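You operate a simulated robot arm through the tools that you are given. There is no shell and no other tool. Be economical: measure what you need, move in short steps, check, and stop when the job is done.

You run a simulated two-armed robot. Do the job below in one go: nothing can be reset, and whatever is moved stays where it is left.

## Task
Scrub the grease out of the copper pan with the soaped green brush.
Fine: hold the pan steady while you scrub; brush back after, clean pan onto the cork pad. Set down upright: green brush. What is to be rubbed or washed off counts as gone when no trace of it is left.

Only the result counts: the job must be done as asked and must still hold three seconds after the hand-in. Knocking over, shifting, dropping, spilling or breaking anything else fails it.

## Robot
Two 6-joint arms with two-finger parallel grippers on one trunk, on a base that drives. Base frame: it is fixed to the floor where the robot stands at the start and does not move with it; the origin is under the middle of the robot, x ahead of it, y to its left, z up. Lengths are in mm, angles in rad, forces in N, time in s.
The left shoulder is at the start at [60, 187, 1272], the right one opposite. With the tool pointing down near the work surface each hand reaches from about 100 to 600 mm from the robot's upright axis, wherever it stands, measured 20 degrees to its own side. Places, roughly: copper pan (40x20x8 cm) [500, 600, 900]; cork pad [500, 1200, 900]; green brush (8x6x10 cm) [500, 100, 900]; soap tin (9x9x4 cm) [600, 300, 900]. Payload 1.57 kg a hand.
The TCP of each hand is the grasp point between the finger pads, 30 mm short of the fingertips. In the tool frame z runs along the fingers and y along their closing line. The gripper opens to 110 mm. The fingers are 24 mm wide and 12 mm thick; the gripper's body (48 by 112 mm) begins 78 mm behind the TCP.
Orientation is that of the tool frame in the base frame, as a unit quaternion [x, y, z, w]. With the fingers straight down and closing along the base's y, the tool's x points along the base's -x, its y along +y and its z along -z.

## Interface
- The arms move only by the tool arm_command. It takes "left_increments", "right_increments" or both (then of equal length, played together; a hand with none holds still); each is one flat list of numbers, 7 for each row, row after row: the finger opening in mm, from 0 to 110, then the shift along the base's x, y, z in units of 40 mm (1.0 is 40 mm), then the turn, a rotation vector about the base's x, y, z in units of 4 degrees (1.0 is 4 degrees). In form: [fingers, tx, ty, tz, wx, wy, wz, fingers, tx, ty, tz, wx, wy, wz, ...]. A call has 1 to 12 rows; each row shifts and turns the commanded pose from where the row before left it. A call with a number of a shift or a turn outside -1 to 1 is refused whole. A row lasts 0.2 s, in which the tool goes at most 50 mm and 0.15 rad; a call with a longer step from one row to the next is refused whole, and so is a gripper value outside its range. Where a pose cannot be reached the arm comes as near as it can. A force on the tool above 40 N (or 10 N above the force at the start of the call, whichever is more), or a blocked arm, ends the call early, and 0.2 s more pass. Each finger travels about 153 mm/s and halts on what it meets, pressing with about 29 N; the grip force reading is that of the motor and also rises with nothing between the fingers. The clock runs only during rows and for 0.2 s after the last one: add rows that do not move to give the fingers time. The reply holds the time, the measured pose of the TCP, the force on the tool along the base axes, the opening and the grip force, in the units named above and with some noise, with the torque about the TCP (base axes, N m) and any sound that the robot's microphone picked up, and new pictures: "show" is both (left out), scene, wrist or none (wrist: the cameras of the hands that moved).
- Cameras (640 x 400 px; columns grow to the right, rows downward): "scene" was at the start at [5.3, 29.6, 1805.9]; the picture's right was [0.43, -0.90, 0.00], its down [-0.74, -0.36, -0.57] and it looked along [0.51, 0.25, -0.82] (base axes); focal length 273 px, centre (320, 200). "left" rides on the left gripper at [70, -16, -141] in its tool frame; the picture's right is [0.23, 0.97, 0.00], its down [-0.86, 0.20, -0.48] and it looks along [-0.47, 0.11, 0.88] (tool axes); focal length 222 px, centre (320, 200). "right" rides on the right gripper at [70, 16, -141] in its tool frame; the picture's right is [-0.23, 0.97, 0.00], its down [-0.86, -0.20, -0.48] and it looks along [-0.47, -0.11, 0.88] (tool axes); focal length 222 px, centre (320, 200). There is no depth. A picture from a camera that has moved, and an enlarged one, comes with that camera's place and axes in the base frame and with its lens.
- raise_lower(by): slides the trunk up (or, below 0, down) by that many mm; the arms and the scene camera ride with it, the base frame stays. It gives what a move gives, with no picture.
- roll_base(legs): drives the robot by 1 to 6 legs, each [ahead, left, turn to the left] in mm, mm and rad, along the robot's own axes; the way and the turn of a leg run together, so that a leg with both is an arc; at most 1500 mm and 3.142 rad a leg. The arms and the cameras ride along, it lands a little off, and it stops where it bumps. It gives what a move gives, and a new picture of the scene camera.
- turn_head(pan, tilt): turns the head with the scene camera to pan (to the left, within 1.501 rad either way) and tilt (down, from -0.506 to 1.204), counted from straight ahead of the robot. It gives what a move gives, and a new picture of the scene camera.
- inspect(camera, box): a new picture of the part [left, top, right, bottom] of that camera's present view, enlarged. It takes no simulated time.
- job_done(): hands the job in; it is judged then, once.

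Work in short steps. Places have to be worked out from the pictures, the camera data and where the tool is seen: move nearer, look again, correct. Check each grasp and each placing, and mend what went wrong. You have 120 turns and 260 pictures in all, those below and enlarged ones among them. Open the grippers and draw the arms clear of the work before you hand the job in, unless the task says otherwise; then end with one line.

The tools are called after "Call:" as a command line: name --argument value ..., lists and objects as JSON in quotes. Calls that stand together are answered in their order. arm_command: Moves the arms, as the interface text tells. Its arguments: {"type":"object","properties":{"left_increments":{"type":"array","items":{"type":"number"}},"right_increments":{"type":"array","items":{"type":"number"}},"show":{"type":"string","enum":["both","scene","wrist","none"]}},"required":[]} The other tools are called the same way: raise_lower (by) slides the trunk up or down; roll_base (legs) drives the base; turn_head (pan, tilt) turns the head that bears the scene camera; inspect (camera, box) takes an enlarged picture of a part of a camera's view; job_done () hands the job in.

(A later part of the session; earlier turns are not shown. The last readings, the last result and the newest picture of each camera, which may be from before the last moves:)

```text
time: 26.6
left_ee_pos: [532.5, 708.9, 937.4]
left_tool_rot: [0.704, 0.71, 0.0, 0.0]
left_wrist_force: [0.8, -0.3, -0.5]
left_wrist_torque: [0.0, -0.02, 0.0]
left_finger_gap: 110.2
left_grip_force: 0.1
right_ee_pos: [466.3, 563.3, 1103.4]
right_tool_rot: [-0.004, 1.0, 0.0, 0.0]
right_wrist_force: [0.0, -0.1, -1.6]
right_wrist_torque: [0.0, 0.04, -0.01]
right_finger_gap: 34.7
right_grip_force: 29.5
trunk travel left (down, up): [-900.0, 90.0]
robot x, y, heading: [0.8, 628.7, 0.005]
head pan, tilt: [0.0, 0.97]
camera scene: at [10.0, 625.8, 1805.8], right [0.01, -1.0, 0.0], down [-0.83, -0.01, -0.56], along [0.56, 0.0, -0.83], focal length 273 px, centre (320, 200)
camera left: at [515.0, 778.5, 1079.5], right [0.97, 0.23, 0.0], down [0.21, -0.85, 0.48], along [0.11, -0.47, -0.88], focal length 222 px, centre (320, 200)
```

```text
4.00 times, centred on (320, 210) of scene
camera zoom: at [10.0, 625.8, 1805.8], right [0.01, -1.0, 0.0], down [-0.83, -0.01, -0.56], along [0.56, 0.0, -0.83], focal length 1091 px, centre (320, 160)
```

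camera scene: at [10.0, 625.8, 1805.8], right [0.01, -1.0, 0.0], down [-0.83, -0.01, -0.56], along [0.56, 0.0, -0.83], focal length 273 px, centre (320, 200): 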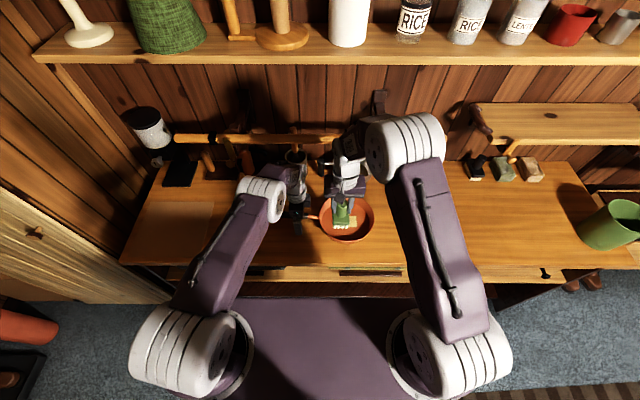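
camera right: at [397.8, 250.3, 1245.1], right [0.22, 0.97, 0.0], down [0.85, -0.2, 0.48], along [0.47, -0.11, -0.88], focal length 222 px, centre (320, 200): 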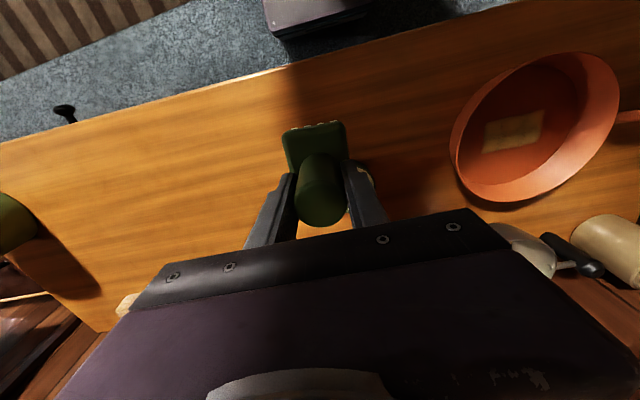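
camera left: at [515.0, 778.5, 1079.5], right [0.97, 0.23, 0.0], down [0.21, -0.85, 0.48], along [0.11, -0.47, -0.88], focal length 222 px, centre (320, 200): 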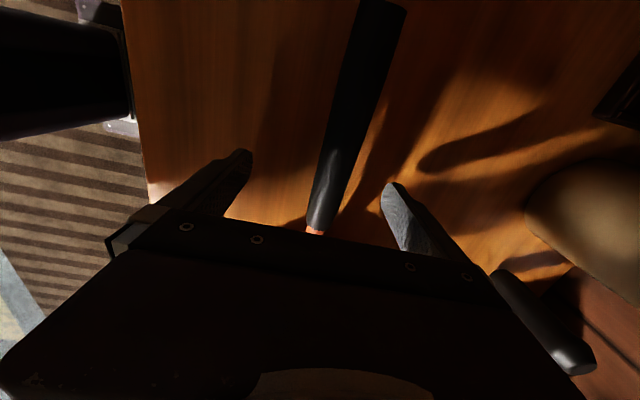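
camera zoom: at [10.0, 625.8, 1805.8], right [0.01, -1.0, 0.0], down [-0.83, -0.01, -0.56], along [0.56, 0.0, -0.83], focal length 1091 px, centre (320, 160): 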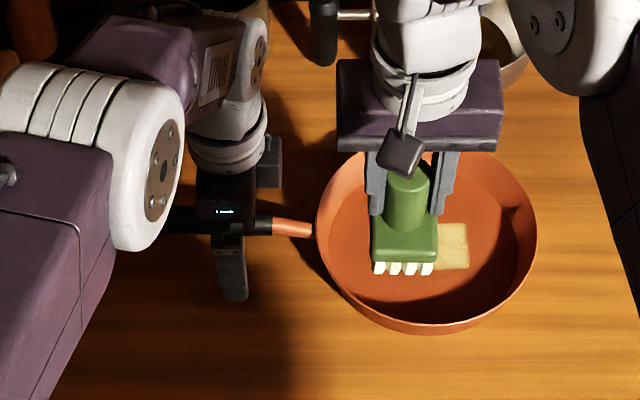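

Handle is between the fingers and centred; close.

Call:
arm_command --left_increments '[80, 0.06, 0, 0, 0, 0, 0, 50, 0, 0, 0, 0, 0, 0, 25, 0, 0, 0, 0, 0, 0, 5, 0, 0, 0, 0, 0, 0, 5, 0, 0, 0, 0, 0, 0, 5, 0, 0, 0, 0, 0, 0]' --show "wrist"

Call:
inspect --camera "scene" --box '[240, 160, 400, 260]'

```text
time: 28.0
left_ee_pos: [534.9, 708.3, 937.1]
left_tool_rot: [0.705, 0.71, -0.001, 0.0]
left_wrist_force: [2.1, -1.0, 1.0]
left_wrist_torque: [-0.3, -0.08, 0.36]
left_finger_gap: 26.4
left_grip_force: 29.0
right_ee_pos: [466.7, 564.0, 1102.7]
right_tool_rot: [-0.003, 1.0, 0.0, -0.001]
right_wrist_force: [0.7, -0.1, -1.0]
right_wrist_torque: [0.0, 0.01, -0.01]
right_finger_gap: 35.0
right_grip_force: 29.0
trunk travel left (down, up): [-900.0, 90.0]
robot x, y, heading: [-0.9, 626.4, 0.005]
head pan, tilt: [0.0, 0.97]
camera left: at [517.6, 778.0, 1079.3], right [0.97, 0.23, 0.0], down [0.21, -0.85, 0.48], along [0.11, -0.47, -0.88], focal length 222 px, centre (320, 200)
```

left: 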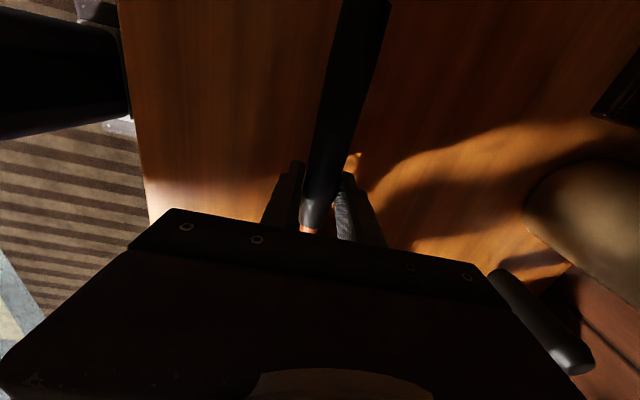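

```text
4.00 times, centred on (320, 210) of scene
camera zoom: at [10.9, 625.6, 1805.8], right [0.01, -1.0, 0.0], down [-0.83, -0.01, -0.56], along [0.56, 0.0, -0.83], focal length 1091 px, centre (320, 160)
```

zoom: 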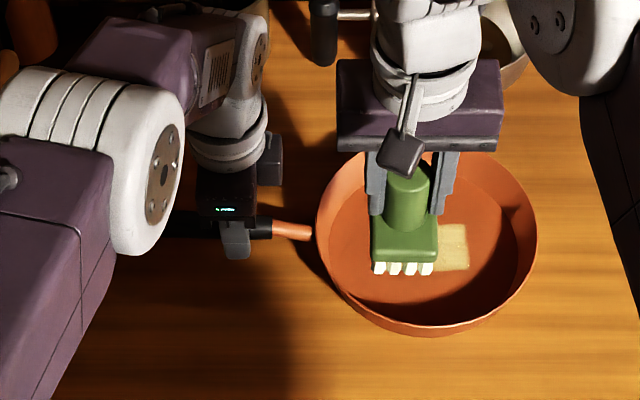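

Pan handle held (26 mm gap). Move the brush over the grease (≈(535,527)) and lower to ~20 mm above the pan floor.

Call:
arm_command --right_increments '[10, 0.85, -0.46, 0, 0, 0, 0, 10, 0.85, -0.46, 0, 0, 0, 0, 10, 0, 0, -0.8, 0, 0, 0, 10, 0, 0, -0.8, 0, 0, 0, 10, 0, 0, -0.8, 0, 0, 0, 10, 0, 0, -0.4, 0, 0, 0, 10, 0, 0, 0, 0, 0, 0]' --show "wrist"

Call:
inspect --camera "scene" --box '[280, 160, 400, 260]'

```text
time: 29.6
left_ee_pos: [535.0, 708.3, 936.9]
left_tool_rot: [0.705, 0.709, 0.0, 0.001]
left_wrist_force: [0.7, 0.5, -0.5]
left_wrist_torque: [0.17, 0.04, 0.06]
left_finger_gap: 26.6
left_grip_force: 28.9
right_ee_pos: [534.8, 526.2, 990.1]
right_tool_rot: [-0.003, 1.0, 0.0, 0.0]
right_wrist_force: [-0.2, -0.9, -1.9]
right_wrist_torque: [-0.01, -0.03, 0.02]
right_finger_gap: 34.8
right_grip_force: 29.2
trunk travel left (down, up): [-900.0, 90.0]
robot x, y, heading: [-6.2, 625.7, 0.007]
head pan, tilt: [0.0, 0.97]
camera right: at [466.1, 541.0, 1130.8], right [0.22, 0.98, 0.0], down [0.86, -0.19, 0.48], along [0.47, -0.11, -0.88], focal length 222 px, centre (320, 200)
```

right: 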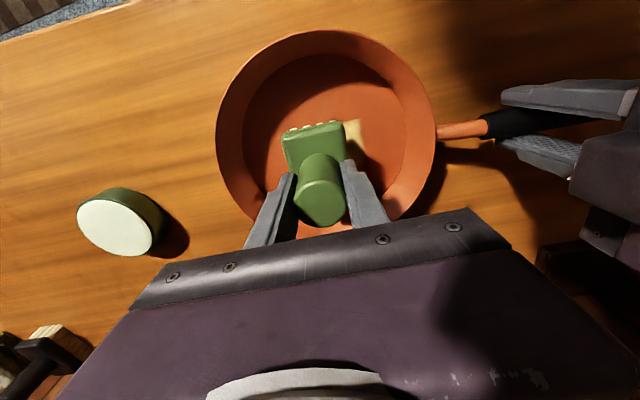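

```text
4.00 times, centred on (340, 210) of scene
camera zoom: at [10.7, 625.7, 1805.8], right [0.01, -1.0, 0.0], down [-0.83, -0.01, -0.56], along [0.56, 0.0, -0.83], focal length 1091 px, centre (240, 160)
```

zoom: 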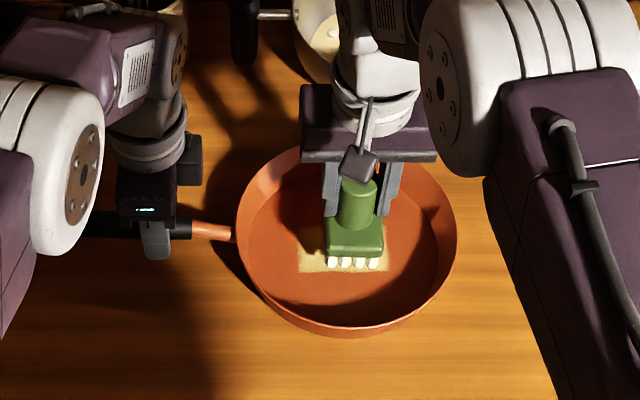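

Grease centre relative to brush is about +7 mm in y; bristles cover it in x. Shift and lower until contact.

Call:
arm_command --right_increments '[10, -0.08, 0.17, -0.2, 0, 0, 0, 10, 0, 0, -0.2, 0, 0, 0, 10, 0, 0, 0, 0, 0, 0]' --show "none"

Call:
arm_command --right_increments '[10, 0, 0, -0.1, 0, 0, 0, 10, 0, 0, 0, 0, 0, 0]' --show "none"

Call:
arm_command --right_increments '[10, 0, 0, -0.08, 0, 0, 0, 10, 0, 0, 0, 0, 0, 0]' --show "none"

```text
time: 30.4
left_ee_pos: [534.1, 708.3, 937.3]
left_tool_rot: [0.704, 0.71, 0.0, 0.0]
left_wrist_force: [0.0, -0.4, -0.4]
left_wrist_torque: [0.15, -0.02, 0.04]
left_finger_gap: 26.6
left_grip_force: 28.8
right_ee_pos: [532.0, 534.9, 975.3]
right_tool_rot: [-0.003, 1.0, 0.001, 0.0]
right_wrist_force: [0.0, 0.2, -0.1]
right_wrist_torque: [-0.03, 0.0, -0.02]
right_finger_gap: 34.6
right_grip_force: 28.9
trunk travel left (down, up): [-900.0, 90.0]
robot x, y, heading: [0.3, 626.8, 0.008]
head pan, tilt: [0.0, 0.97]
```

```text
time: 31.0
left_ee_pos: [535.7, 708.9, 937.9]
left_tool_rot: [0.705, 0.709, 0.001, 0.0]
left_wrist_force: [0.0, 0.0, -1.3]
left_wrist_torque: [0.13, -0.02, 0.04]
left_finger_gap: 26.5
left_grip_force: 29.1
right_ee_pos: [532.2, 533.7, 971.4]
right_tool_rot: [-0.004, 1.0, 0.001, -0.001]
right_wrist_force: [0.5, 0.9, -2.3]
right_wrist_torque: [-0.03, -0.01, 0.0]
right_finger_gap: 34.8
right_grip_force: 28.8
trunk travel left (down, up): [-900.0, 90.0]
robot x, y, heading: [-1.7, 622.8, 0.007]
head pan, tilt: [0.0, 0.97]
```

```text
time: 31.6
left_ee_pos: [535.1, 708.0, 937.5]
left_tool_rot: [0.705, 0.709, 0.0, 0.001]
left_wrist_force: [-0.1, 0.6, 0.1]
left_wrist_torque: [0.15, -0.01, 0.03]
left_finger_gap: 26.7
left_grip_force: 28.8
right_ee_pos: [531.9, 534.0, 967.6]
right_tool_rot: [-0.004, 1.0, 0.0, -0.001]
right_wrist_force: [-0.3, -0.5, -2.0]
right_wrist_torque: [0.02, -0.03, -0.02]
right_finger_gap: 34.8
right_grip_force: 29.6
trunk travel left (down, up): [-900.0, 90.0]
robot x, y, heading: [-1.4, 625.8, 0.007]
head pan, tilt: [0.0, 0.97]
```

No contact yet at 967.6; continue down.

Call:
arm_command --right_increments '[10, 0, 0, -0.07, 0, 0, 0, 10, 0, 0, 0, 0, 0, 0]' --show "none"

Call:
arm_command --right_increments '[10, 0, 0, -0.05, 0, 0, 0, 10, 0, 0, 0, 0, 0, 0]' --show "none"

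```text
time: 32.2
left_ee_pos: [534.6, 707.8, 936.6]
left_tool_rot: [0.705, 0.71, 0.0, 0.0]
left_wrist_force: [0.7, 1.0, 0.4]
left_wrist_torque: [0.09, 0.0, 0.06]
left_finger_gap: 26.3
left_grip_force: 29.2
right_ee_pos: [532.4, 533.2, 964.4]
right_tool_rot: [-0.003, 1.0, 0.0, 0.0]
right_wrist_force: [-1.0, 0.2, -1.1]
right_wrist_torque: [-0.01, -0.02, -0.02]
right_finger_gap: 34.6
right_grip_force: 28.6
trunk travel left (down, up): [-900.0, 90.0]
robot x, y, heading: [-0.0, 627.3, 0.004]
head pan, tilt: [0.0, 0.97]
```

```text
time: 32.8
left_ee_pos: [531.3, 707.7, 937.2]
left_tool_rot: [0.704, 0.71, 0.0, -0.001]
left_wrist_force: [3.2, 0.3, -6.6]
left_wrist_torque: [0.26, -0.03, 0.46]
left_finger_gap: 26.6
left_grip_force: 28.5
right_ee_pos: [531.9, 533.1, 965.1]
right_tool_rot: [-0.004, 1.0, 0.0, 0.001]
right_wrist_force: [-3.8, -2.7, 20.3]
right_wrist_torque: [0.01, 0.2, -0.1]
right_finger_gap: 34.9
right_grip_force: 28.9
trunk travel left (down, up): [-900.0, 90.0]
robot x, y, heading: [-2.6, 627.2, 0.003]
head pan, tilt: [0.0, 0.97]
```

Contact ≈20 N. Ease by 1 mm and scrub back and forth along y (±30 mm).

Call:
arm_command --right_increments '[10, 0, 0, 0.02, 0, 0, 0, 10, 0, 0.37, 0, 0, 0, 0, 10, 0, 0.37, 0, 0, 0, 0, 10, 0, -0.37, 0, 0, 0, 0, 10, 0, -0.37, 0, 0, 0, 0, 10, 0, -0.37, 0, 0, 0, 0, 10, 0, -0.37, 0, 0, 0, 0, 10, 0, 0.37, 0, 0, 0, 0, 10, 0, 0.37, 0, 0, 0, 0]' --show "wrist"

Call:
inspect --camera "scene" --box '[280, 160, 400, 260]'

```text
time: 34.8
left_ee_pos: [532.8, 709.9, 938.3]
left_tool_rot: [0.704, 0.71, 0.0, 0.0]
left_wrist_force: [1.8, 5.1, 0.3]
left_wrist_torque: [-0.72, 0.06, 0.12]
left_finger_gap: 26.3
left_grip_force: 29.1
right_ee_pos: [529.2, 533.7, 964.3]
right_tool_rot: [-0.004, 1.0, -0.001, 0.0]
right_wrist_force: [-0.3, -4.8, 10.4]
right_wrist_torque: [-0.18, -0.38, -0.14]
right_finger_gap: 34.7
right_grip_force: 29.0
trunk travel left (down, up): [-900.0, 90.0]
robot x, y, heading: [-2.5, 624.6, 0.004]
head pan, tilt: [0.0, 0.97]
camera right: at [460.6, 548.1, 1104.8], right [0.22, 0.98, 0.0], down [0.86, -0.19, 0.48], along [0.47, -0.11, -0.88], focal length 222 px, centre (320, 200)
```

right: 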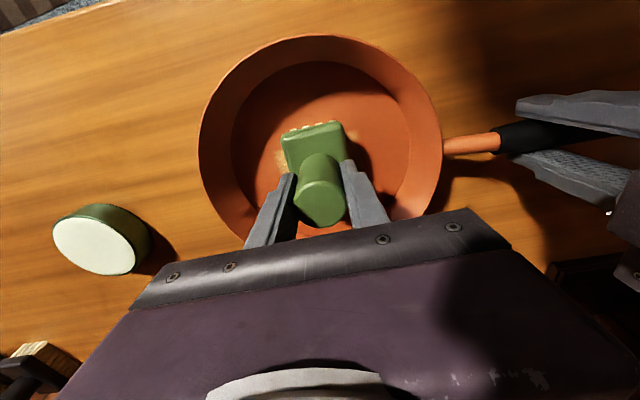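

```text
4.00 times, centred on (340, 210) of scene
camera zoom: at [9.1, 626.6, 1805.7], right [0.01, -1.0, 0.0], down [-0.82, -0.01, -0.57], along [0.57, 0.0, -0.82], focal length 1091 px, centre (240, 160)
```

zoom: 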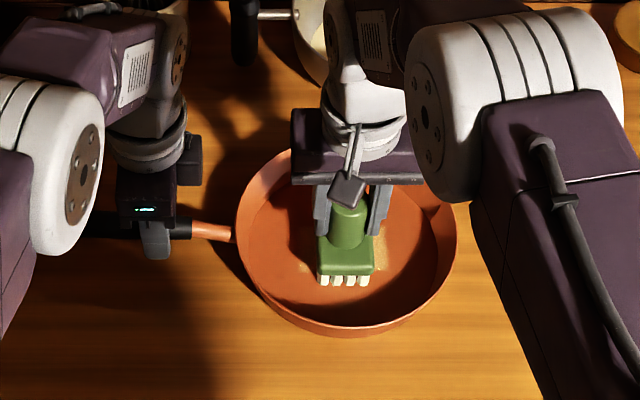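

Most is gone; faint traces remain at both sides. More strokes with x offsets.

Call:
arm_command --right_increments '[10, -0.15, 0.4, 0, 0, 0, 0, 10, 0, 0.4, 0, 0, 0, 0, 10, 0, -0.4, 0, 0, 0, 0, 10, 0, -0.4, 0, 0, 0, 0, 10, 0, -0.4, 0, 0, 0, 0, 10, 0, -0.45, 0, 0, 0, 0, 10, 0.3, 0, 0, 0, 0, 0, 10, 0, 0.45, 0, 0, 0, 0, 10, 0, 0.4, 0, 0, 0, 0, 10, 0, 0.4, 0, 0, 0, 0, 10, 0, 0.4, 0, 0, 0, 0, 10, 0, -0.4, 0, 0, 0, 0]' --show "none"

Call:
arm_command --right_increments '[10, 0, -0.4, 0, 0, 0, 0, 10, 0, -0.4, 0, 0, 0, 0, 10, 0, -0.4, 0, 0, 0, 0, 10, -0.15, 0.4, 0, 0, 0, 0, 10, 0, 0.4, 0, 0, 0, 0, 10, 0, 0, 0.5, 0, 0, 0, 10, 0, 0, 0.8, 0, 0, 0, 10, 0, 0, 0.8, 0, 0, 0, 10, -0.5, 0, 0.8, 0, 0, 0, 10, -1, 0, 0.5, 0, 0, 0, 10, -1, 0, 0, 0, 0, 0]' --show "wrist"

Call:
inspect --camera "scene" --box '[290, 160, 390, 260]'

```text
time: 37.4
left_ee_pos: [534.7, 707.3, 937.9]
left_tool_rot: [0.705, 0.71, 0.001, 0.0]
left_wrist_force: [0.5, 0.6, 2.5]
left_wrist_torque: [-0.27, 0.06, 0.07]
left_finger_gap: 26.5
left_grip_force: 29.3
right_ee_pos: [537.9, 549.6, 965.5]
right_tool_rot: [-0.003, 1.0, -0.001, 0.0]
right_wrist_force: [-0.1, 0.4, -1.2]
right_wrist_torque: [0.01, -0.03, 0.02]
right_finger_gap: 34.8
right_grip_force: 29.4
trunk travel left (down, up): [-900.0, 90.0]
robot x, y, heading: [-0.5, 628.7, 0.007]
head pan, tilt: [0.0, 0.97]
```

```text
time: 39.8
left_ee_pos: [533.6, 707.8, 936.7]
left_tool_rot: [0.704, 0.71, 0.0, -0.001]
left_wrist_force: [0.4, -0.2, 2.2]
left_wrist_torque: [-0.12, -0.1, 0.05]
left_finger_gap: 26.6
left_grip_force: 28.8
right_ee_pos: [431.0, 531.8, 1099.3]
right_tool_rot: [-0.003, 1.0, 0.0, 0.0]
right_wrist_force: [-1.4, -0.6, -1.5]
right_wrist_torque: [0.02, -0.05, 0.0]
right_finger_gap: 34.6
right_grip_force: 28.9
trunk travel left (down, up): [-900.0, 90.0]
robot x, y, heading: [-0.6, 629.7, 0.006]
head pan, tilt: [0.0, 0.97]
camera right: at [362.0, 547.5, 1240.5], right [0.22, 0.98, 0.0], down [0.86, -0.19, 0.48], along [0.47, -0.11, -0.88], focal length 222 px, centre (320, 200)
```

right: 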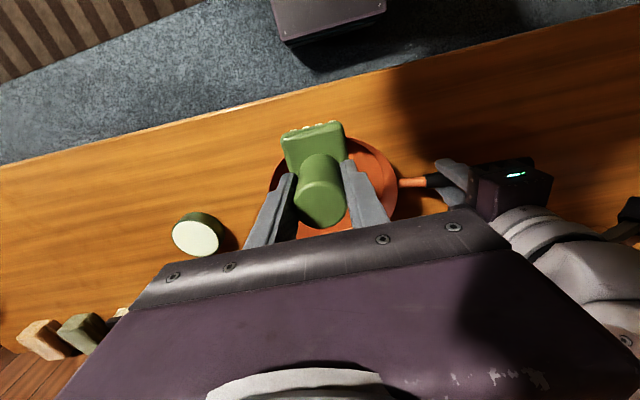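

```text
4.00 times, centred on (340, 210) of scene
camera zoom: at [9.2, 625.7, 1805.7], right [0.01, -1.0, 0.0], down [-0.82, -0.01, -0.57], along [0.57, 0.0, -0.82], focal length 1091 px, centre (240, 160)
```

zoom: 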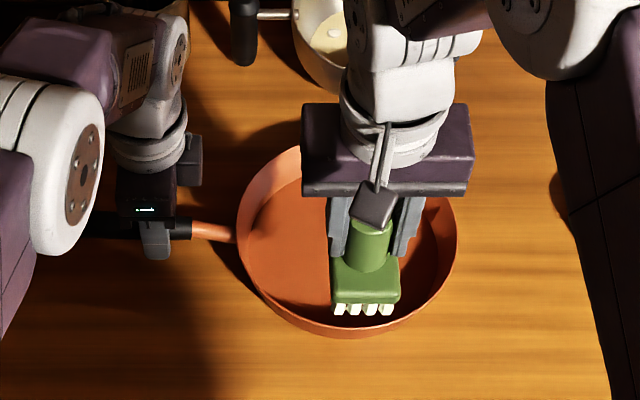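

Move the brush aside to see the pan's floor.

Call:
arm_command --right_increments '[10, 0, -1, 0.3, 0, 0, 0, 10, 0, -1, 0.3, 0, 0, 0, 10, 0, -1, 0, 0, 0, 0, 10, 0, -1, 0, 0, 0, 0, 10, 0, 0, 0, 0, 0, 0]' --show "wrist"

Call:
inspect --camera "scene" --box '[310, 180, 380, 250]'

```text
time: 41.0
left_ee_pos: [535.4, 708.5, 936.5]
left_tool_rot: [0.705, 0.71, 0.0, 0.0]
left_wrist_force: [-0.1, -1.1, 1.2]
left_wrist_torque: [-0.02, 0.03, -0.1]
left_finger_gap: 26.5
left_grip_force: 29.1
right_ee_pos: [432.6, 371.7, 1125.0]
right_tool_rot: [-0.003, 1.0, 0.0, 0.0]
right_wrist_force: [-0.3, -0.7, -1.7]
right_wrist_torque: [-0.01, 0.01, -0.04]
right_finger_gap: 34.5
right_grip_force: 28.8
trunk travel left (down, up): [-900.0, 90.0]
robot x, y, heading: [-2.2, 628.4, 0.006]
head pan, tilt: [0.0, 0.97]
camera right: at [362.8, 386.7, 1265.9], right [0.22, 0.98, 0.0], down [0.86, -0.19, 0.48], along [0.47, -0.11, -0.88], focal length 222 px, centre (320, 200)
```

right: 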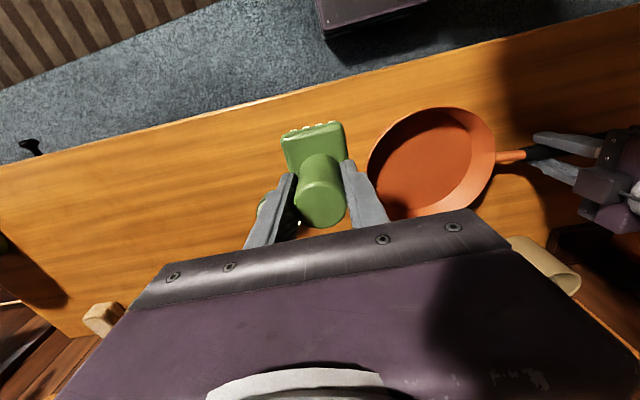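

```text
5.71 times, centred on (345, 215) of scene
camera zoom: at [10.2, 625.9, 1805.8], right [0.01, -1.0, 0.0], down [-0.83, -0.01, -0.56], along [0.56, 0.0, -0.83], focal length 1559 px, centre (177, 114)
```

zoom: 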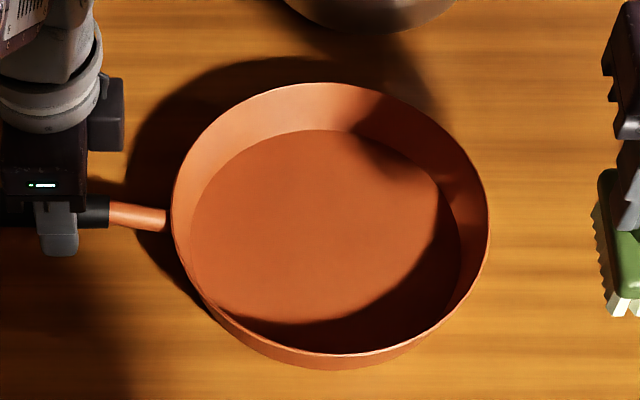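

It looks clean; check closely for residue.

Call:
inspect --camera "scene" --box '[325, 200, 369, 232]'

Call:
inspect --camera "right" --box '[360, 95, 510, 225]'

```text
12.50 times, centred on (347, 216) of scene
camera zoom: at [10.2, 625.9, 1805.8], right [0.01, -1.0, 0.0], down [-0.83, -0.01, -0.56], along [0.56, 0.0, -0.83], focal length 3410 px, centre (-18, 0)
```

zoom: 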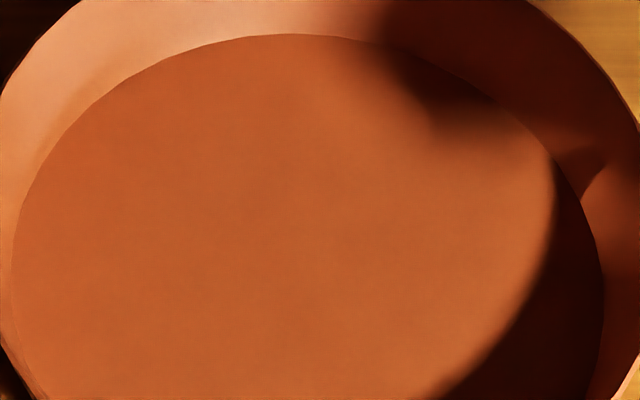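

```text
3.08 times, centred on (435, 160) of right
camera zoom: at [362.8, 386.7, 1265.9], right [0.22, 0.98, 0.0], down [0.86, -0.19, 0.48], along [0.47, -0.11, -0.88], focal length 684 px, centre (-34, 323)
```

zoom: 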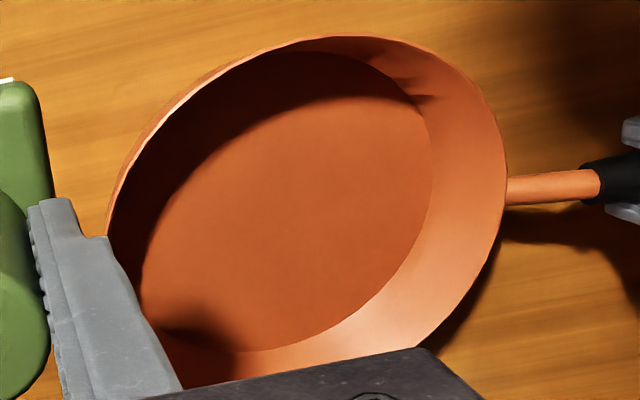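

Clean. Release the handle and raise the left hand clear.

Call:
arm_command --left_increments '[60, 0, 0, 0, 0, 0, 0, 90, 0, 0, 0, 0, 0, 0, 90, 0, 0, 0, 0, 0, 0, 90, 0, 0, 0.9, 0, 0, 0, 90, 0, 0, 0.9, 0, 0, 0, 90, 0, 0, 0.9, 0, 0, 0, 90, -0.5, 0, 0.9, 0, 0, 0, 90, -0.8, 0, 0.5, 0, 0, 0]' --show "none"

Call:
roll_base --legs '[[0, -328, 0]]'

```text
time: 42.8
left_ee_pos: [481.3, 708.9, 1102.9]
left_tool_rot: [0.704, 0.71, 0.0, 0.0]
left_wrist_force: [0.5, -0.5, -0.6]
left_wrist_torque: [0.01, -0.04, -0.02]
left_finger_gap: 89.9
left_grip_force: 0.0
right_ee_pos: [430.0, 372.7, 1125.3]
right_tool_rot: [-0.003, 1.0, 0.0, 0.001]
right_wrist_force: [-0.7, 0.5, -1.0]
right_wrist_torque: [0.01, 0.0, -0.01]
right_finger_gap: 34.8
right_grip_force: 29.1
trunk travel left (down, up): [-900.0, 90.0]
robot x, y, heading: [0.5, 624.9, 0.008]
head pan, tilt: [0.0, 0.97]
```

```text
time: 44.9
left_ee_pos: [483.7, 378.7, 1101.3]
left_tool_rot: [0.708, 0.706, -0.001, 0.001]
left_wrist_force: [0.3, 0.6, -0.3]
left_wrist_torque: [-0.01, 0.0, 0.05]
left_finger_gap: 89.8
left_grip_force: 0.1
right_ee_pos: [430.3, 42.0, 1124.5]
right_tool_rot: [0.002, 1.0, -0.002, 0.0]
right_wrist_force: [0.1, -0.5, -1.7]
right_wrist_torque: [-0.01, 0.0, -0.02]
right_finger_gap: 34.7
right_grip_force: 28.5
trunk travel left (down, up): [-900.0, 90.0]
robot x, y, heading: [-1.8, 299.8, -0.002]
head pan, tilt: [0.0, 0.97]
camera scene: at [11.2, 301.5, 1805.8], right [0.0, -1.0, 0.0], down [-0.83, 0.0, -0.56], along [0.56, 0.0, -0.83], focal length 273 px, centre (320, 200)
```

scene: 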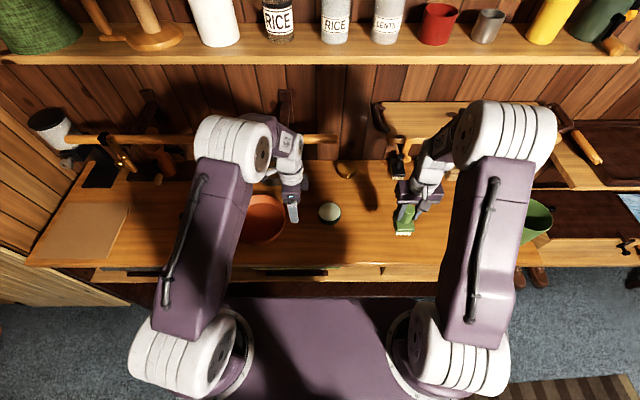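

Now bring the brush back over its old place (TCP 480,142) and lower to ~30 mm above.

Call:
arm_command --right_increments '[10, 0.41, 0.83, 0, 0, 0, 0, 10, 0.41, 0.83, 0, 0, 0, 0, 10, 0.41, 0.83, 0, 0, 0, 0, 10, 0, 0, -0.9, 0, 0, 0, 10, 0, 0, -0.9, 0, 0, 0, 10, 0, 0, -0.9, 0, 0, 0, 10, 0, 0, -0.6, 0, 0, 0, 10, 0, 0, 0, 0, 0, 0]' --show "wrist"

Call:
inspect --camera "scene" --box '[310, 170, 430, 270]'

```text
time: 46.7
left_ee_pos: [484.5, 376.9, 1101.0]
left_tool_rot: [0.709, 0.705, 0.0, 0.0]
left_wrist_force: [-0.2, -0.1, -0.1]
left_wrist_torque: [0.0, 0.0, -0.01]
left_finger_gap: 90.0
left_grip_force: 0.2
right_ee_pos: [480.6, 139.3, 992.7]
right_tool_rot: [0.002, 1.0, -0.001, 0.0]
right_wrist_force: [0.0, 0.5, -1.3]
right_wrist_torque: [-0.01, -0.05, 0.01]
right_finger_gap: 34.7
right_grip_force: 28.9
trunk travel left (down, up): [-900.0, 90.0]
robot x, y, heading: [-3.2, 297.5, -0.002]
head pan, tilt: [0.0, 0.97]
camera right: at [411.1, 154.9, 1133.2], right [0.23, 0.97, 0.0], down [0.85, -0.2, 0.48], along [0.47, -0.11, -0.88], focal length 222 px, centre (320, 200)
```

right: 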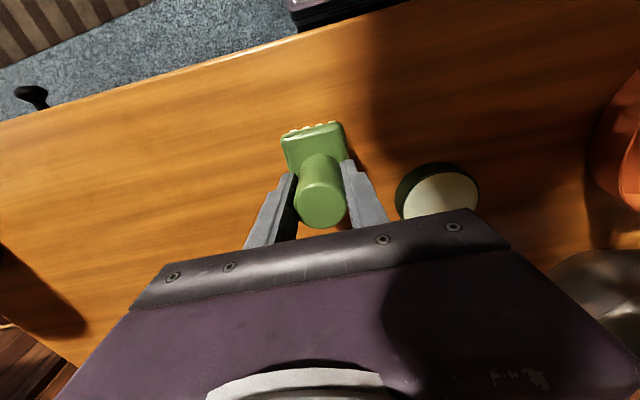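

```text
4.00 times, centred on (370, 220) of scene
camera zoom: at [10.9, 298.3, 1805.8], right [0.0, -1.0, 0.0], down [-0.83, 0.0, -0.56], along [0.56, 0.0, -0.83], focal length 1091 px, centre (120, 120)
```

zoom: 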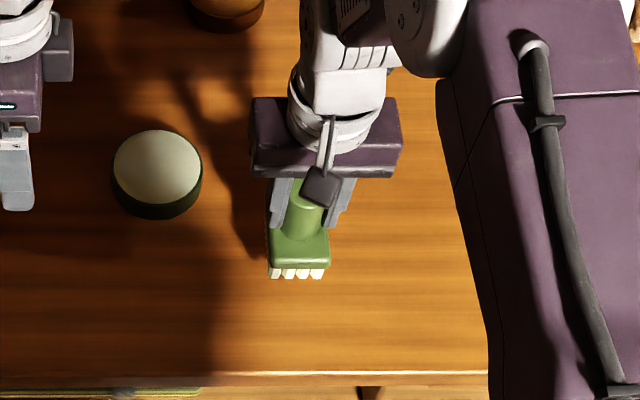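

Positioned. Lower to near contact, then in small steps.

Call:
arm_command --right_increments '[10, 0, 0.05, -0.35, 0, 0, 0, 10, 0, 0, -0.33, 0, 0, 0, 10, 0, 0, 0, 0, 0, 0]' --show "none"

Call:
arm_command --right_increments '[10, 0, 0, -0.06, 0, 0, 0, 10, 0, 0, 0, 0, 0, 0]' --show "none"

Call:
arm_command --right_increments '[10, 0, 0, -0.05, 0, 0, 0, 10, 0, 0, 0, 0, 0, 0]' --show "none"

```text
time: 47.5
left_ee_pos: [484.8, 375.5, 1101.0]
left_tool_rot: [0.708, 0.706, 0.0, 0.0]
left_wrist_force: [0.0, -0.1, -0.4]
left_wrist_torque: [-0.01, -0.01, 0.01]
left_finger_gap: 89.9
left_grip_force: 0.0
right_ee_pos: [479.8, 140.7, 965.3]
right_tool_rot: [0.002, 1.0, 0.0, 0.0]
right_wrist_force: [-0.3, -0.3, -1.5]
right_wrist_torque: [0.01, 0.01, 0.0]
right_finger_gap: 34.7
right_grip_force: 29.3
trunk travel left (down, up): [-900.0, 90.0]
robot x, y, heading: [-3.0, 299.5, -0.001]
head pan, tilt: [0.0, 0.97]
```

```text
time: 48.1
left_ee_pos: [485.0, 376.5, 1101.8]
left_tool_rot: [0.709, 0.705, 0.0, 0.0]
left_wrist_force: [1.2, -0.5, -0.3]
left_wrist_torque: [-0.01, 0.0, -0.02]
left_finger_gap: 89.8
left_grip_force: 0.0
right_ee_pos: [480.5, 141.1, 963.9]
right_tool_rot: [0.002, 1.0, 0.001, 0.0]
right_wrist_force: [0.0, 0.3, -1.3]
right_wrist_torque: [-0.01, 0.0, 0.0]
right_finger_gap: 34.6
right_grip_force: 29.2
trunk travel left (down, up): [-900.0, 90.0]
robot x, y, heading: [-7.8, 296.5, -0.006]
head pan, tilt: [0.0, 0.97]
```

```text
time: 48.7
left_ee_pos: [483.9, 376.1, 1101.7]
left_tool_rot: [0.708, 0.706, 0.0, 0.0]
left_wrist_force: [-0.1, 0.5, -0.8]
left_wrist_torque: [-0.02, 0.02, -0.03]
left_finger_gap: 90.1
left_grip_force: 0.0
right_ee_pos: [480.6, 142.1, 960.3]
right_tool_rot: [0.001, 1.0, 0.0, 0.0]
right_wrist_force: [-0.1, 0.3, -1.8]
right_wrist_torque: [0.0, 0.0, 0.0]
right_finger_gap: 34.7
right_grip_force: 29.1
trunk travel left (down, up): [-900.0, 90.0]
robot x, y, heading: [-0.4, 298.3, -0.003]
head pan, tilt: [0.0, 0.97]
```

Call:
arm_command --right_increments '[10, 0, 0, -0.05, 0, 0, 0, 10, 0, 0, 0, 0, 0, 0]' --show "none"

```text
time: 49.3
left_ee_pos: [483.5, 375.3, 1100.6]
left_tool_rot: [0.708, 0.706, 0.001, -0.001]
left_wrist_force: [0.1, -0.1, 0.9]
left_wrist_torque: [-0.01, -0.01, -0.01]
left_finger_gap: 89.9
left_grip_force: 0.0
right_ee_pos: [479.9, 141.5, 959.8]
right_tool_rot: [0.002, 1.0, 0.0, 0.0]
right_wrist_force: [0.7, 0.5, -1.8]
right_wrist_torque: [0.0, 0.0, 0.0]
right_finger_gap: 34.7
right_grip_force: 28.7
trunk travel left (down, up): [-900.0, 90.0]
robot x, y, heading: [-3.6, 299.2, -0.002]
head pan, tilt: [0.0, 0.97]
```

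No force change yet; one more small step.

Call:
arm_command --right_increments '[10, 0, 0, -0.04, 0, 0, 0, 10, 0, 0, 0, 0, 0, 0]' --show "none"

```text
time: 49.9
left_ee_pos: [482.5, 376.7, 1101.6]
left_tool_rot: [0.708, 0.706, 0.0, 0.0]
left_wrist_force: [0.2, 0.1, -0.5]
left_wrist_torque: [-0.02, 0.0, -0.03]
left_finger_gap: 90.1
left_grip_force: 0.0
right_ee_pos: [479.5, 141.8, 958.8]
right_tool_rot: [0.002, 1.0, -0.001, 0.0]
right_wrist_force: [-1.1, -1.0, 7.2]
right_wrist_torque: [-0.07, 0.0, 0.01]
right_finger_gap: 34.6
right_grip_force: 28.4
trunk travel left (down, up): [-900.0, 90.0]
robot x, y, heading: [-2.3, 299.0, -0.004]
head pan, tilt: [0.0, 0.97]
```

Contact felt. Open and raise straight up.

Call:
arm_command --right_increments '[50, 0, 0, 0, 0, 0, 0, 80, 0, 0, 0, 0, 0, 0, 110, 0, 0, 0, 0, 0, 0, 110, 0, 0, 0, 0, 0, 0, 110, 0, 0, 0.8, 0, 0, 0, 110, 0, 0, 0.9, 0, 0, 0, 110, 0, 0, 0.9, 0, 0, 0, 110, 0, 0, 0.9, 0, 0, 0, 110, 0, 0, 0.5, 0, 0, 0]' --show "wrist"

Call:
inspect --camera "scene" --box '[310, 170, 430, 270]'

```text
time: 51.9
left_ee_pos: [483.0, 375.8, 1101.2]
left_tool_rot: [0.708, 0.706, 0.0, 0.0]
left_wrist_force: [0.1, -0.9, -0.4]
left_wrist_torque: [0.0, 0.02, 0.01]
left_finger_gap: 90.2
left_grip_force: 0.1
right_ee_pos: [479.5, 142.7, 1118.1]
right_tool_rot: [0.001, 1.0, 0.0, 0.0]
right_wrist_force: [0.3, 0.1, -0.1]
right_wrist_torque: [0.03, 0.02, 0.02]
right_finger_gap: 110.3
right_grip_force: 0.1
trunk travel left (down, up): [-900.0, 90.0]
robot x, y, heading: [-3.8, 297.0, -0.003]
head pan, tilt: [0.0, 0.97]
camera right: at [410.3, 157.3, 1259.1], right [0.23, 0.97, 0.0], down [0.85, -0.2, 0.48], along [0.47, -0.11, -0.88], focal length 222 px, centre (320, 200)
```

right: 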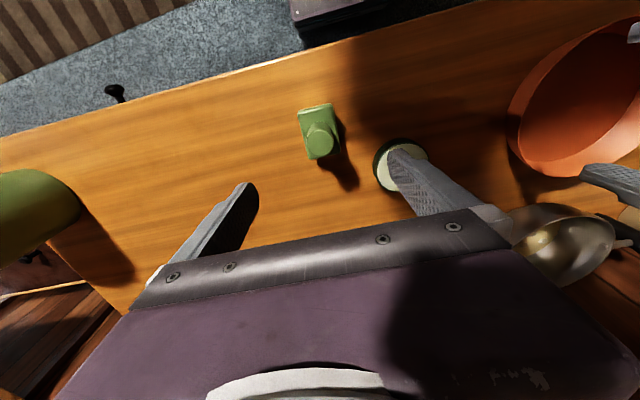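

```text
4.00 times, centred on (370, 220) of scene
camera zoom: at [10.0, 298.2, 1805.8], right [0.0, -1.0, 0.0], down [-0.82, 0.0, -0.57], along [0.57, 0.0, -0.82], focal length 1091 px, centre (120, 120)
```

zoom: 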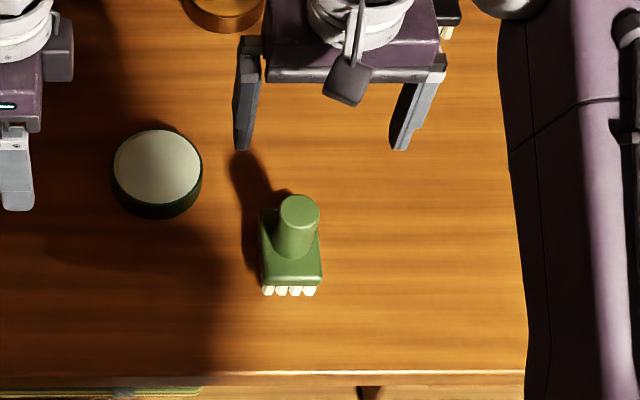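

Brush back upright in its place. Now return to the pan: drive left 318 mm (left hand then over the handle at y≈694).

Call:
roll_base --legs '[[0, 318, 0]]'

Call:
arm_command --right_increments '[110, -1, -0.4, 0.3, 0, 0, 0, 110, -1, -0.4, 0.3, 0, 0, 0, 110, -1, -0.4, 0.3, 0, 0, 0]' --show "none"

Call:
inspect --camera "scene" --box '[220, 140, 420, 280]'

Call:
inspect --camera "left" --box '[0, 0, 640, 400]'

```text
time: 54.1
left_ee_pos: [485.7, 692.1, 1103.2]
left_tool_rot: [0.71, 0.704, 0.001, -0.001]
left_wrist_force: [0.0, 0.3, 0.4]
left_wrist_torque: [0.02, -0.01, 0.0]
left_finger_gap: 89.9
left_grip_force: 0.2
right_ee_pos: [481.8, 458.0, 1117.6]
right_tool_rot: [0.005, 1.0, 0.001, 0.001]
right_wrist_force: [0.6, -0.6, -0.8]
right_wrist_torque: [-0.01, -0.01, 0.01]
right_finger_gap: 109.8
right_grip_force: 0.1
trunk travel left (down, up): [-900.0, 90.0]
robot x, y, heading: [-0.6, 623.9, -0.003]
head pan, tilt: [0.0, 0.97]
camera scene: at [12.6, 614.2, 1805.8], right [-0.01, -1.0, 0.0], down [-0.83, 0.01, -0.56], along [0.56, 0.0, -0.83], focal length 273 px, centre (320, 200)
```

scene: 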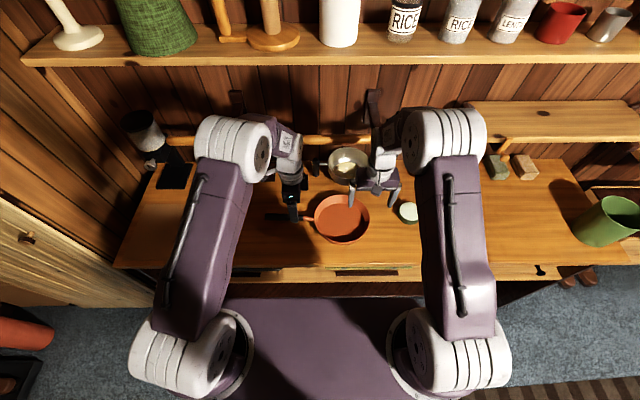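

```text
time: 54.9
left_ee_pos: [485.1, 694.7, 1102.7]
left_tool_rot: [0.71, 0.704, 0.0, 0.001]
left_wrist_force: [-0.6, -0.2, -0.3]
left_wrist_torque: [-0.02, -0.02, 0.03]
left_finger_gap: 89.9
left_grip_force: 0.0
right_ee_pos: [358.8, 411.9, 1155.1]
right_tool_rot: [0.004, 1.0, 0.001, 0.001]
right_wrist_force: [-0.2, -0.4, 0.2]
right_wrist_torque: [-0.02, -0.03, 0.02]
right_finger_gap: 109.8
right_grip_force: 0.1
trunk travel left (down, up): [-900.0, 90.0]
robot x, y, heading: [1.3, 619.9, -0.01]
head pan, tilt: [0.0, 0.97]
```

```text
2.86 times, centred on (320, 210) of scene
camera zoom: at [10.8, 618.0, 1805.8], right [-0.01, -1.0, 0.0], down [-0.82, 0.01, -0.57], along [0.57, 0.0, -0.82], focal length 779 px, centre (320, 171)
```

zoom: 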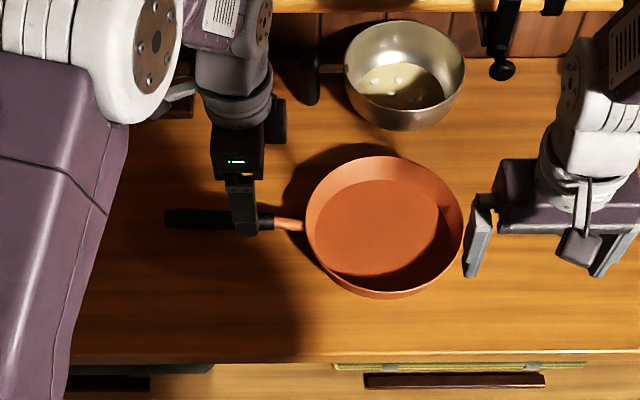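

```text
1.00 times, centred on (320, 200) of left (not enlarged: the box is as wide or as high as the picture)
camera zoom: at [468.2, 763.7, 1243.7], right [0.98, 0.22, 0.0], down [0.19, -0.86, 0.48], along [0.11, -0.47, -0.88], focal length 222 px, centre (320, 200)
```

zoom: 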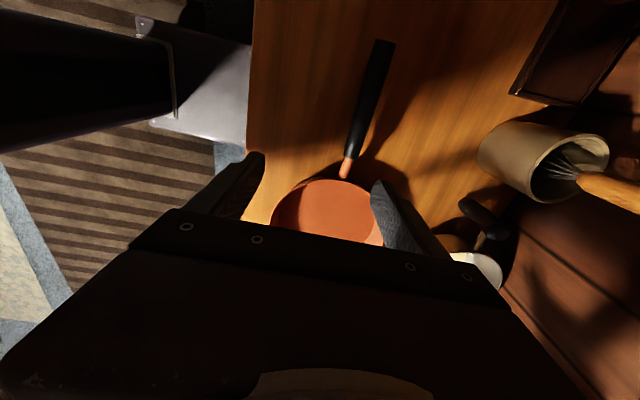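

Pan unmoved; handle at x≈534. Move over and lower the left hand onto it at y≈692.

Call:
arm_command --left_increments '[90, 0.6, -0.03, 0, 0, 0, 0, 90, 0.6, -0.03, 0, 0, 0, 0, 90, 0, 0, -0.83, 0, 0, 0, 90, 0, 0, -0.83, 0, 0, 0, 90, 0, 0, -0.83, 0, 0, 0, 90, 0, 0, -0.83, 0, 0, 0, 90, 0, 0, -0.83, 0, 0, 0, 90, 0, 0, 0, 0, 0, 0]' --show "wrist"

```text
time: 56.7
left_ee_pos: [533.4, 690.8, 934.3]
left_tool_rot: [0.71, 0.704, 0.0, 0.0]
left_wrist_force: [-0.7, -0.4, 0.1]
left_wrist_torque: [-0.02, 0.0, 0.0]
left_finger_gap: 89.8
left_grip_force: 0.1
right_ee_pos: [360.1, 411.5, 1155.9]
right_tool_rot: [0.004, 1.0, 0.0, 0.0]
right_wrist_force: [0.1, -0.4, -0.3]
right_wrist_torque: [0.0, 0.01, 0.02]
right_finger_gap: 110.1
right_grip_force: 0.1
trunk travel left (down, up): [-900.0, 90.0]
robot x, y, heading: [-1.0, 621.8, -0.008]
head pan, tilt: [0.0, 0.97]
camera left: at [516.6, 761.3, 1076.3], right [0.98, 0.22, 0.0], down [0.19, -0.86, 0.48], along [0.11, -0.47, -0.88], focal length 222 px, centre (320, 200)
```

left: 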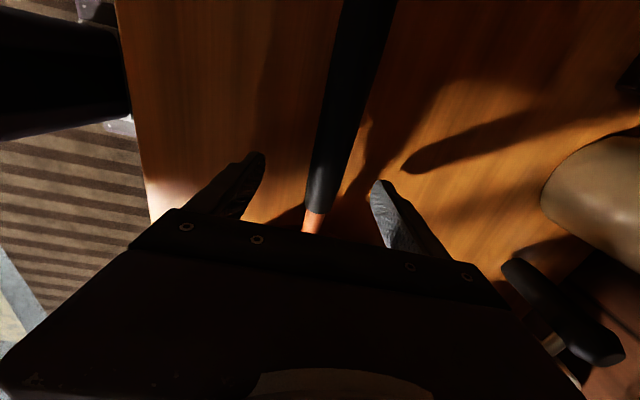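

Aligned; close on the handle, then lift just 12 mm as a test.

Call:
arm_command --left_increments '[60, 0, 0, 0, 0, 0, 0, 30, 0, 0, 0, 0, 0, 0, 5, 0, 0, 0, 0, 0, 0, 5, 0, 0, 0, 0, 0, 0, 0, 0, 0, 0, 0, 0, 0, 0, 0, 0, 0, 0, 0, 0]' --show "none"

Call:
arm_command --left_increments '[0, 0, 0, 0.15, 0, 0, 0, 0, 0, 0, 0.15, 0, 0, 0, 0, 0, 0, 0, 0, 0, 0]' --show "none"

Call:
inspect --camera "scene" --box '[250, 160, 390, 260]'

Call:
inspect --camera "right" --box '[340, 60, 640, 260]'

```text
time: 58.1
left_ee_pos: [533.7, 691.4, 934.7]
left_tool_rot: [0.709, 0.705, 0.0, 0.001]
left_wrist_force: [2.0, -0.5, -0.2]
left_wrist_torque: [0.02, -0.04, 0.2]
left_finger_gap: 26.6
left_grip_force: 28.8
right_ee_pos: [360.4, 412.0, 1154.4]
right_tool_rot: [0.005, 1.0, 0.0, 0.0]
right_wrist_force: [0.5, -0.7, -1.1]
right_wrist_torque: [0.02, 0.01, -0.01]
right_finger_gap: 110.1
right_grip_force: 0.0
trunk travel left (down, up): [-900.0, 90.0]
robot x, y, heading: [0.9, 619.4, -0.004]
head pan, tilt: [0.0, 0.97]
```

```text
time: 58.9
left_ee_pos: [532.5, 691.0, 947.7]
left_tool_rot: [0.71, 0.704, -0.001, 0.0]
left_wrist_force: [0.6, 0.1, -4.6]
left_wrist_torque: [0.43, 0.01, 0.01]
left_finger_gap: 26.7
left_grip_force: 28.8
right_ee_pos: [361.9, 410.9, 1155.6]
right_tool_rot: [0.004, 1.0, 0.0, -0.001]
right_wrist_force: [0.0, 0.0, 0.6]
right_wrist_torque: [0.0, 0.01, 0.0]
right_finger_gap: 109.8
right_grip_force: 0.0
trunk travel left (down, up): [-900.0, 90.0]
robot x, y, heading: [-2.8, 618.9, -0.008]
head pan, tilt: [0.0, 0.97]
```

```text
4.00 times, centred on (320, 210) of scene
camera zoom: at [13.5, 617.5, 1805.8], right [-0.01, -1.0, 0.0], down [-0.83, 0.01, -0.56], along [0.56, 0.0, -0.83], focal length 1091 px, centre (320, 160)
```

zoom: 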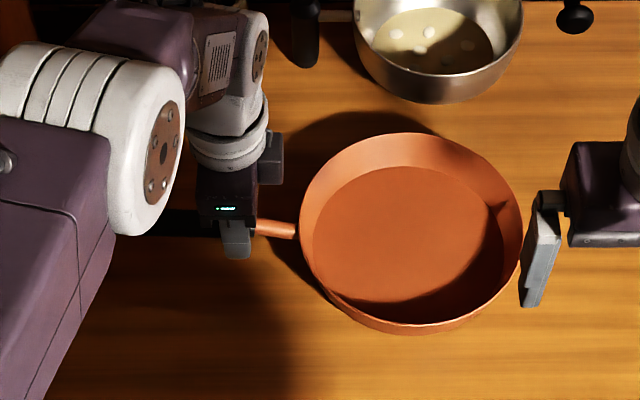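

```text
2.00 times, centred on (490, 160) of right
camera zoom: at [292.4, 426.9, 1295.8], right [0.23, 0.97, 0.0], down [0.85, -0.21, 0.48], along [0.46, -0.11, -0.88], focal length 444 px, centre (-20, 280)
```

zoom: 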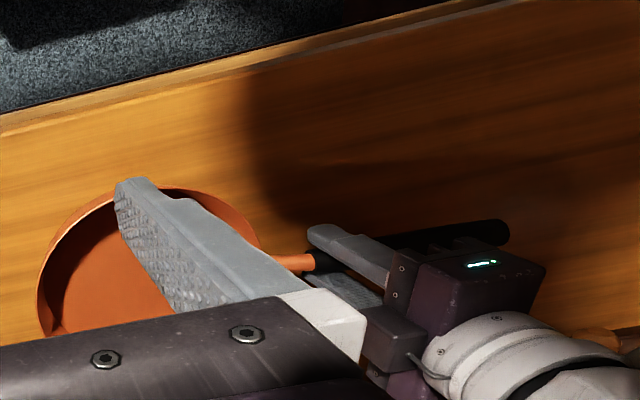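

Lifting carries ~4.6 N with 0.43 Nm. Lift another 30 mm and see whether the pan droops.

Call:
arm_command --left_increments '[0, 0, 0, 0.25, 0, 0, 0, 0, 0, 0, 0.25, 0, 0, 0, 0, 0, 0, 0.25, 0, 0, 0, 0, 0, 0, 0, 0, 0, 0]' --show "none"

Call:
inspect --camera "scene" --box '[250, 160, 390, 260]'

```text
time: 59.9
left_ee_pos: [533.5, 690.5, 977.6]
left_tool_rot: [0.71, 0.704, 0.0, 0.001]
left_wrist_force: [-0.8, -0.2, -4.5]
left_wrist_torque: [0.44, 0.03, 0.02]
left_finger_gap: 26.7
left_grip_force: 29.0
right_ee_pos: [361.5, 410.9, 1154.4]
right_tool_rot: [0.005, 1.0, 0.0, -0.001]
right_wrist_force: [-0.1, 0.4, 0.0]
right_wrist_torque: [0.0, 0.04, 0.03]
right_finger_gap: 110.3
right_grip_force: 0.0
trunk travel left (down, up): [-900.0, 90.0]
robot x, y, heading: [1.8, 618.8, -0.009]
head pan, tilt: [0.0, 0.97]
```

```text
4.00 times, centred on (320, 210) of scene
camera zoom: at [13.4, 617.5, 1805.8], right [-0.01, -1.0, 0.0], down [-0.83, 0.01, -0.56], along [0.56, 0.0, -0.83], focal length 1091 px, centre (320, 160)
```

zoom: 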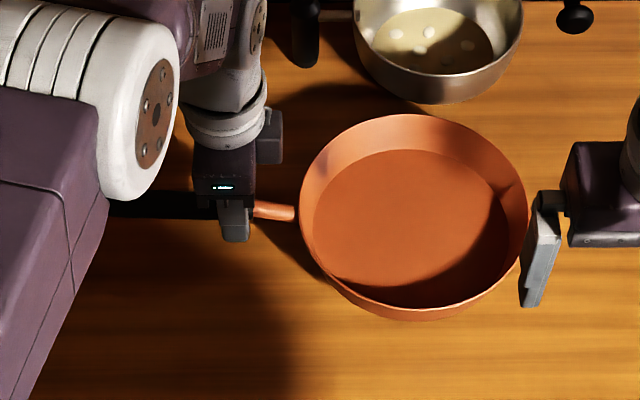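

Pan lifts level in one hand (~0.46 kg). Raise it more, move right hand aside, then drive toward the pad (left 380, back 60).

Call:
arm_command --left_increments '[0, -0.3, 0, 0.5, 0, 0, 0, 0, -0.3, 0, 0.5, 0, 0, 0, 0, -0.3, 0, 0.3, 0, 0, 0, 0, 0, 0, 0, 0, 0, 0]' --right_increments '[110, -0.2, -0.8, 0.5, 0, 0, 0, 110, -0.2, -0.8, 0.5, 0, 0, 0, 110, -0.2, -0.8, 0.3, 0, 0, 0, 110, 0, 0, 0, 0, 0, 0]' --show "none"

Call:
roll_base --legs '[[-60, 0, 0], [0, 190, 0]]'

```text
time: 60.9
left_ee_pos: [496.5, 691.2, 1028.8]
left_tool_rot: [0.71, 0.704, 0.0, -0.001]
left_wrist_force: [-0.1, 0.5, -4.7]
left_wrist_torque: [0.44, -0.01, -0.05]
left_finger_gap: 26.3
left_grip_force: 28.9
right_ee_pos: [338.1, 313.2, 1205.0]
right_tool_rot: [0.003, 1.0, -0.001, -0.001]
right_wrist_force: [-0.8, -0.7, 0.6]
right_wrist_torque: [0.03, -0.01, -0.04]
right_finger_gap: 110.0
right_grip_force: 0.0
trunk travel left (down, up): [-900.0, 90.0]
robot x, y, heading: [-3.5, 620.6, -0.004]
head pan, tilt: [0.0, 0.97]
```

```text
time: 63.0
left_ee_pos: [438.2, 879.5, 1027.4]
left_tool_rot: [0.71, 0.704, 0.001, -0.002]
left_wrist_force: [0.2, -0.9, -4.1]
left_wrist_torque: [0.42, 0.02, 0.02]
left_finger_gap: 26.8
left_grip_force: 29.0
right_ee_pos: [280.0, 501.3, 1202.0]
right_tool_rot: [0.003, 1.0, 0.002, -0.001]
right_wrist_force: [-0.5, 0.1, -0.3]
right_wrist_torque: [0.03, 0.05, 0.02]
right_finger_gap: 110.3
right_grip_force: 0.1
trunk travel left (down, up): [-900.0, 90.0]
robot x, y, heading: [-59.6, 808.9, -0.004]
head pan, tilt: [0.0, 0.97]
camera scene: at [-44.2, 802.8, 1805.7], right [-0.01, -1.0, 0.0], down [-0.83, 0.01, -0.56], along [0.56, 0.0, -0.83], focal length 273 px, centre (320, 200)
```

scene: 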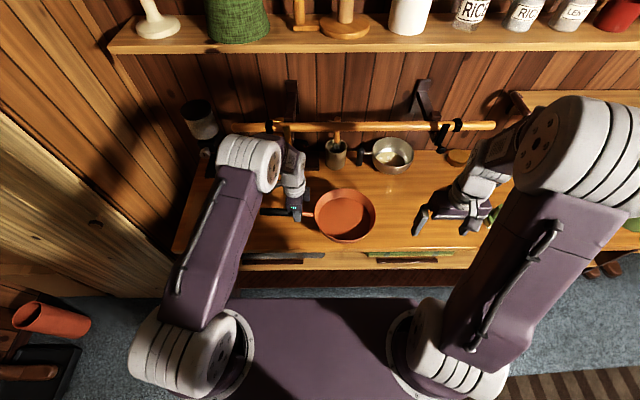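

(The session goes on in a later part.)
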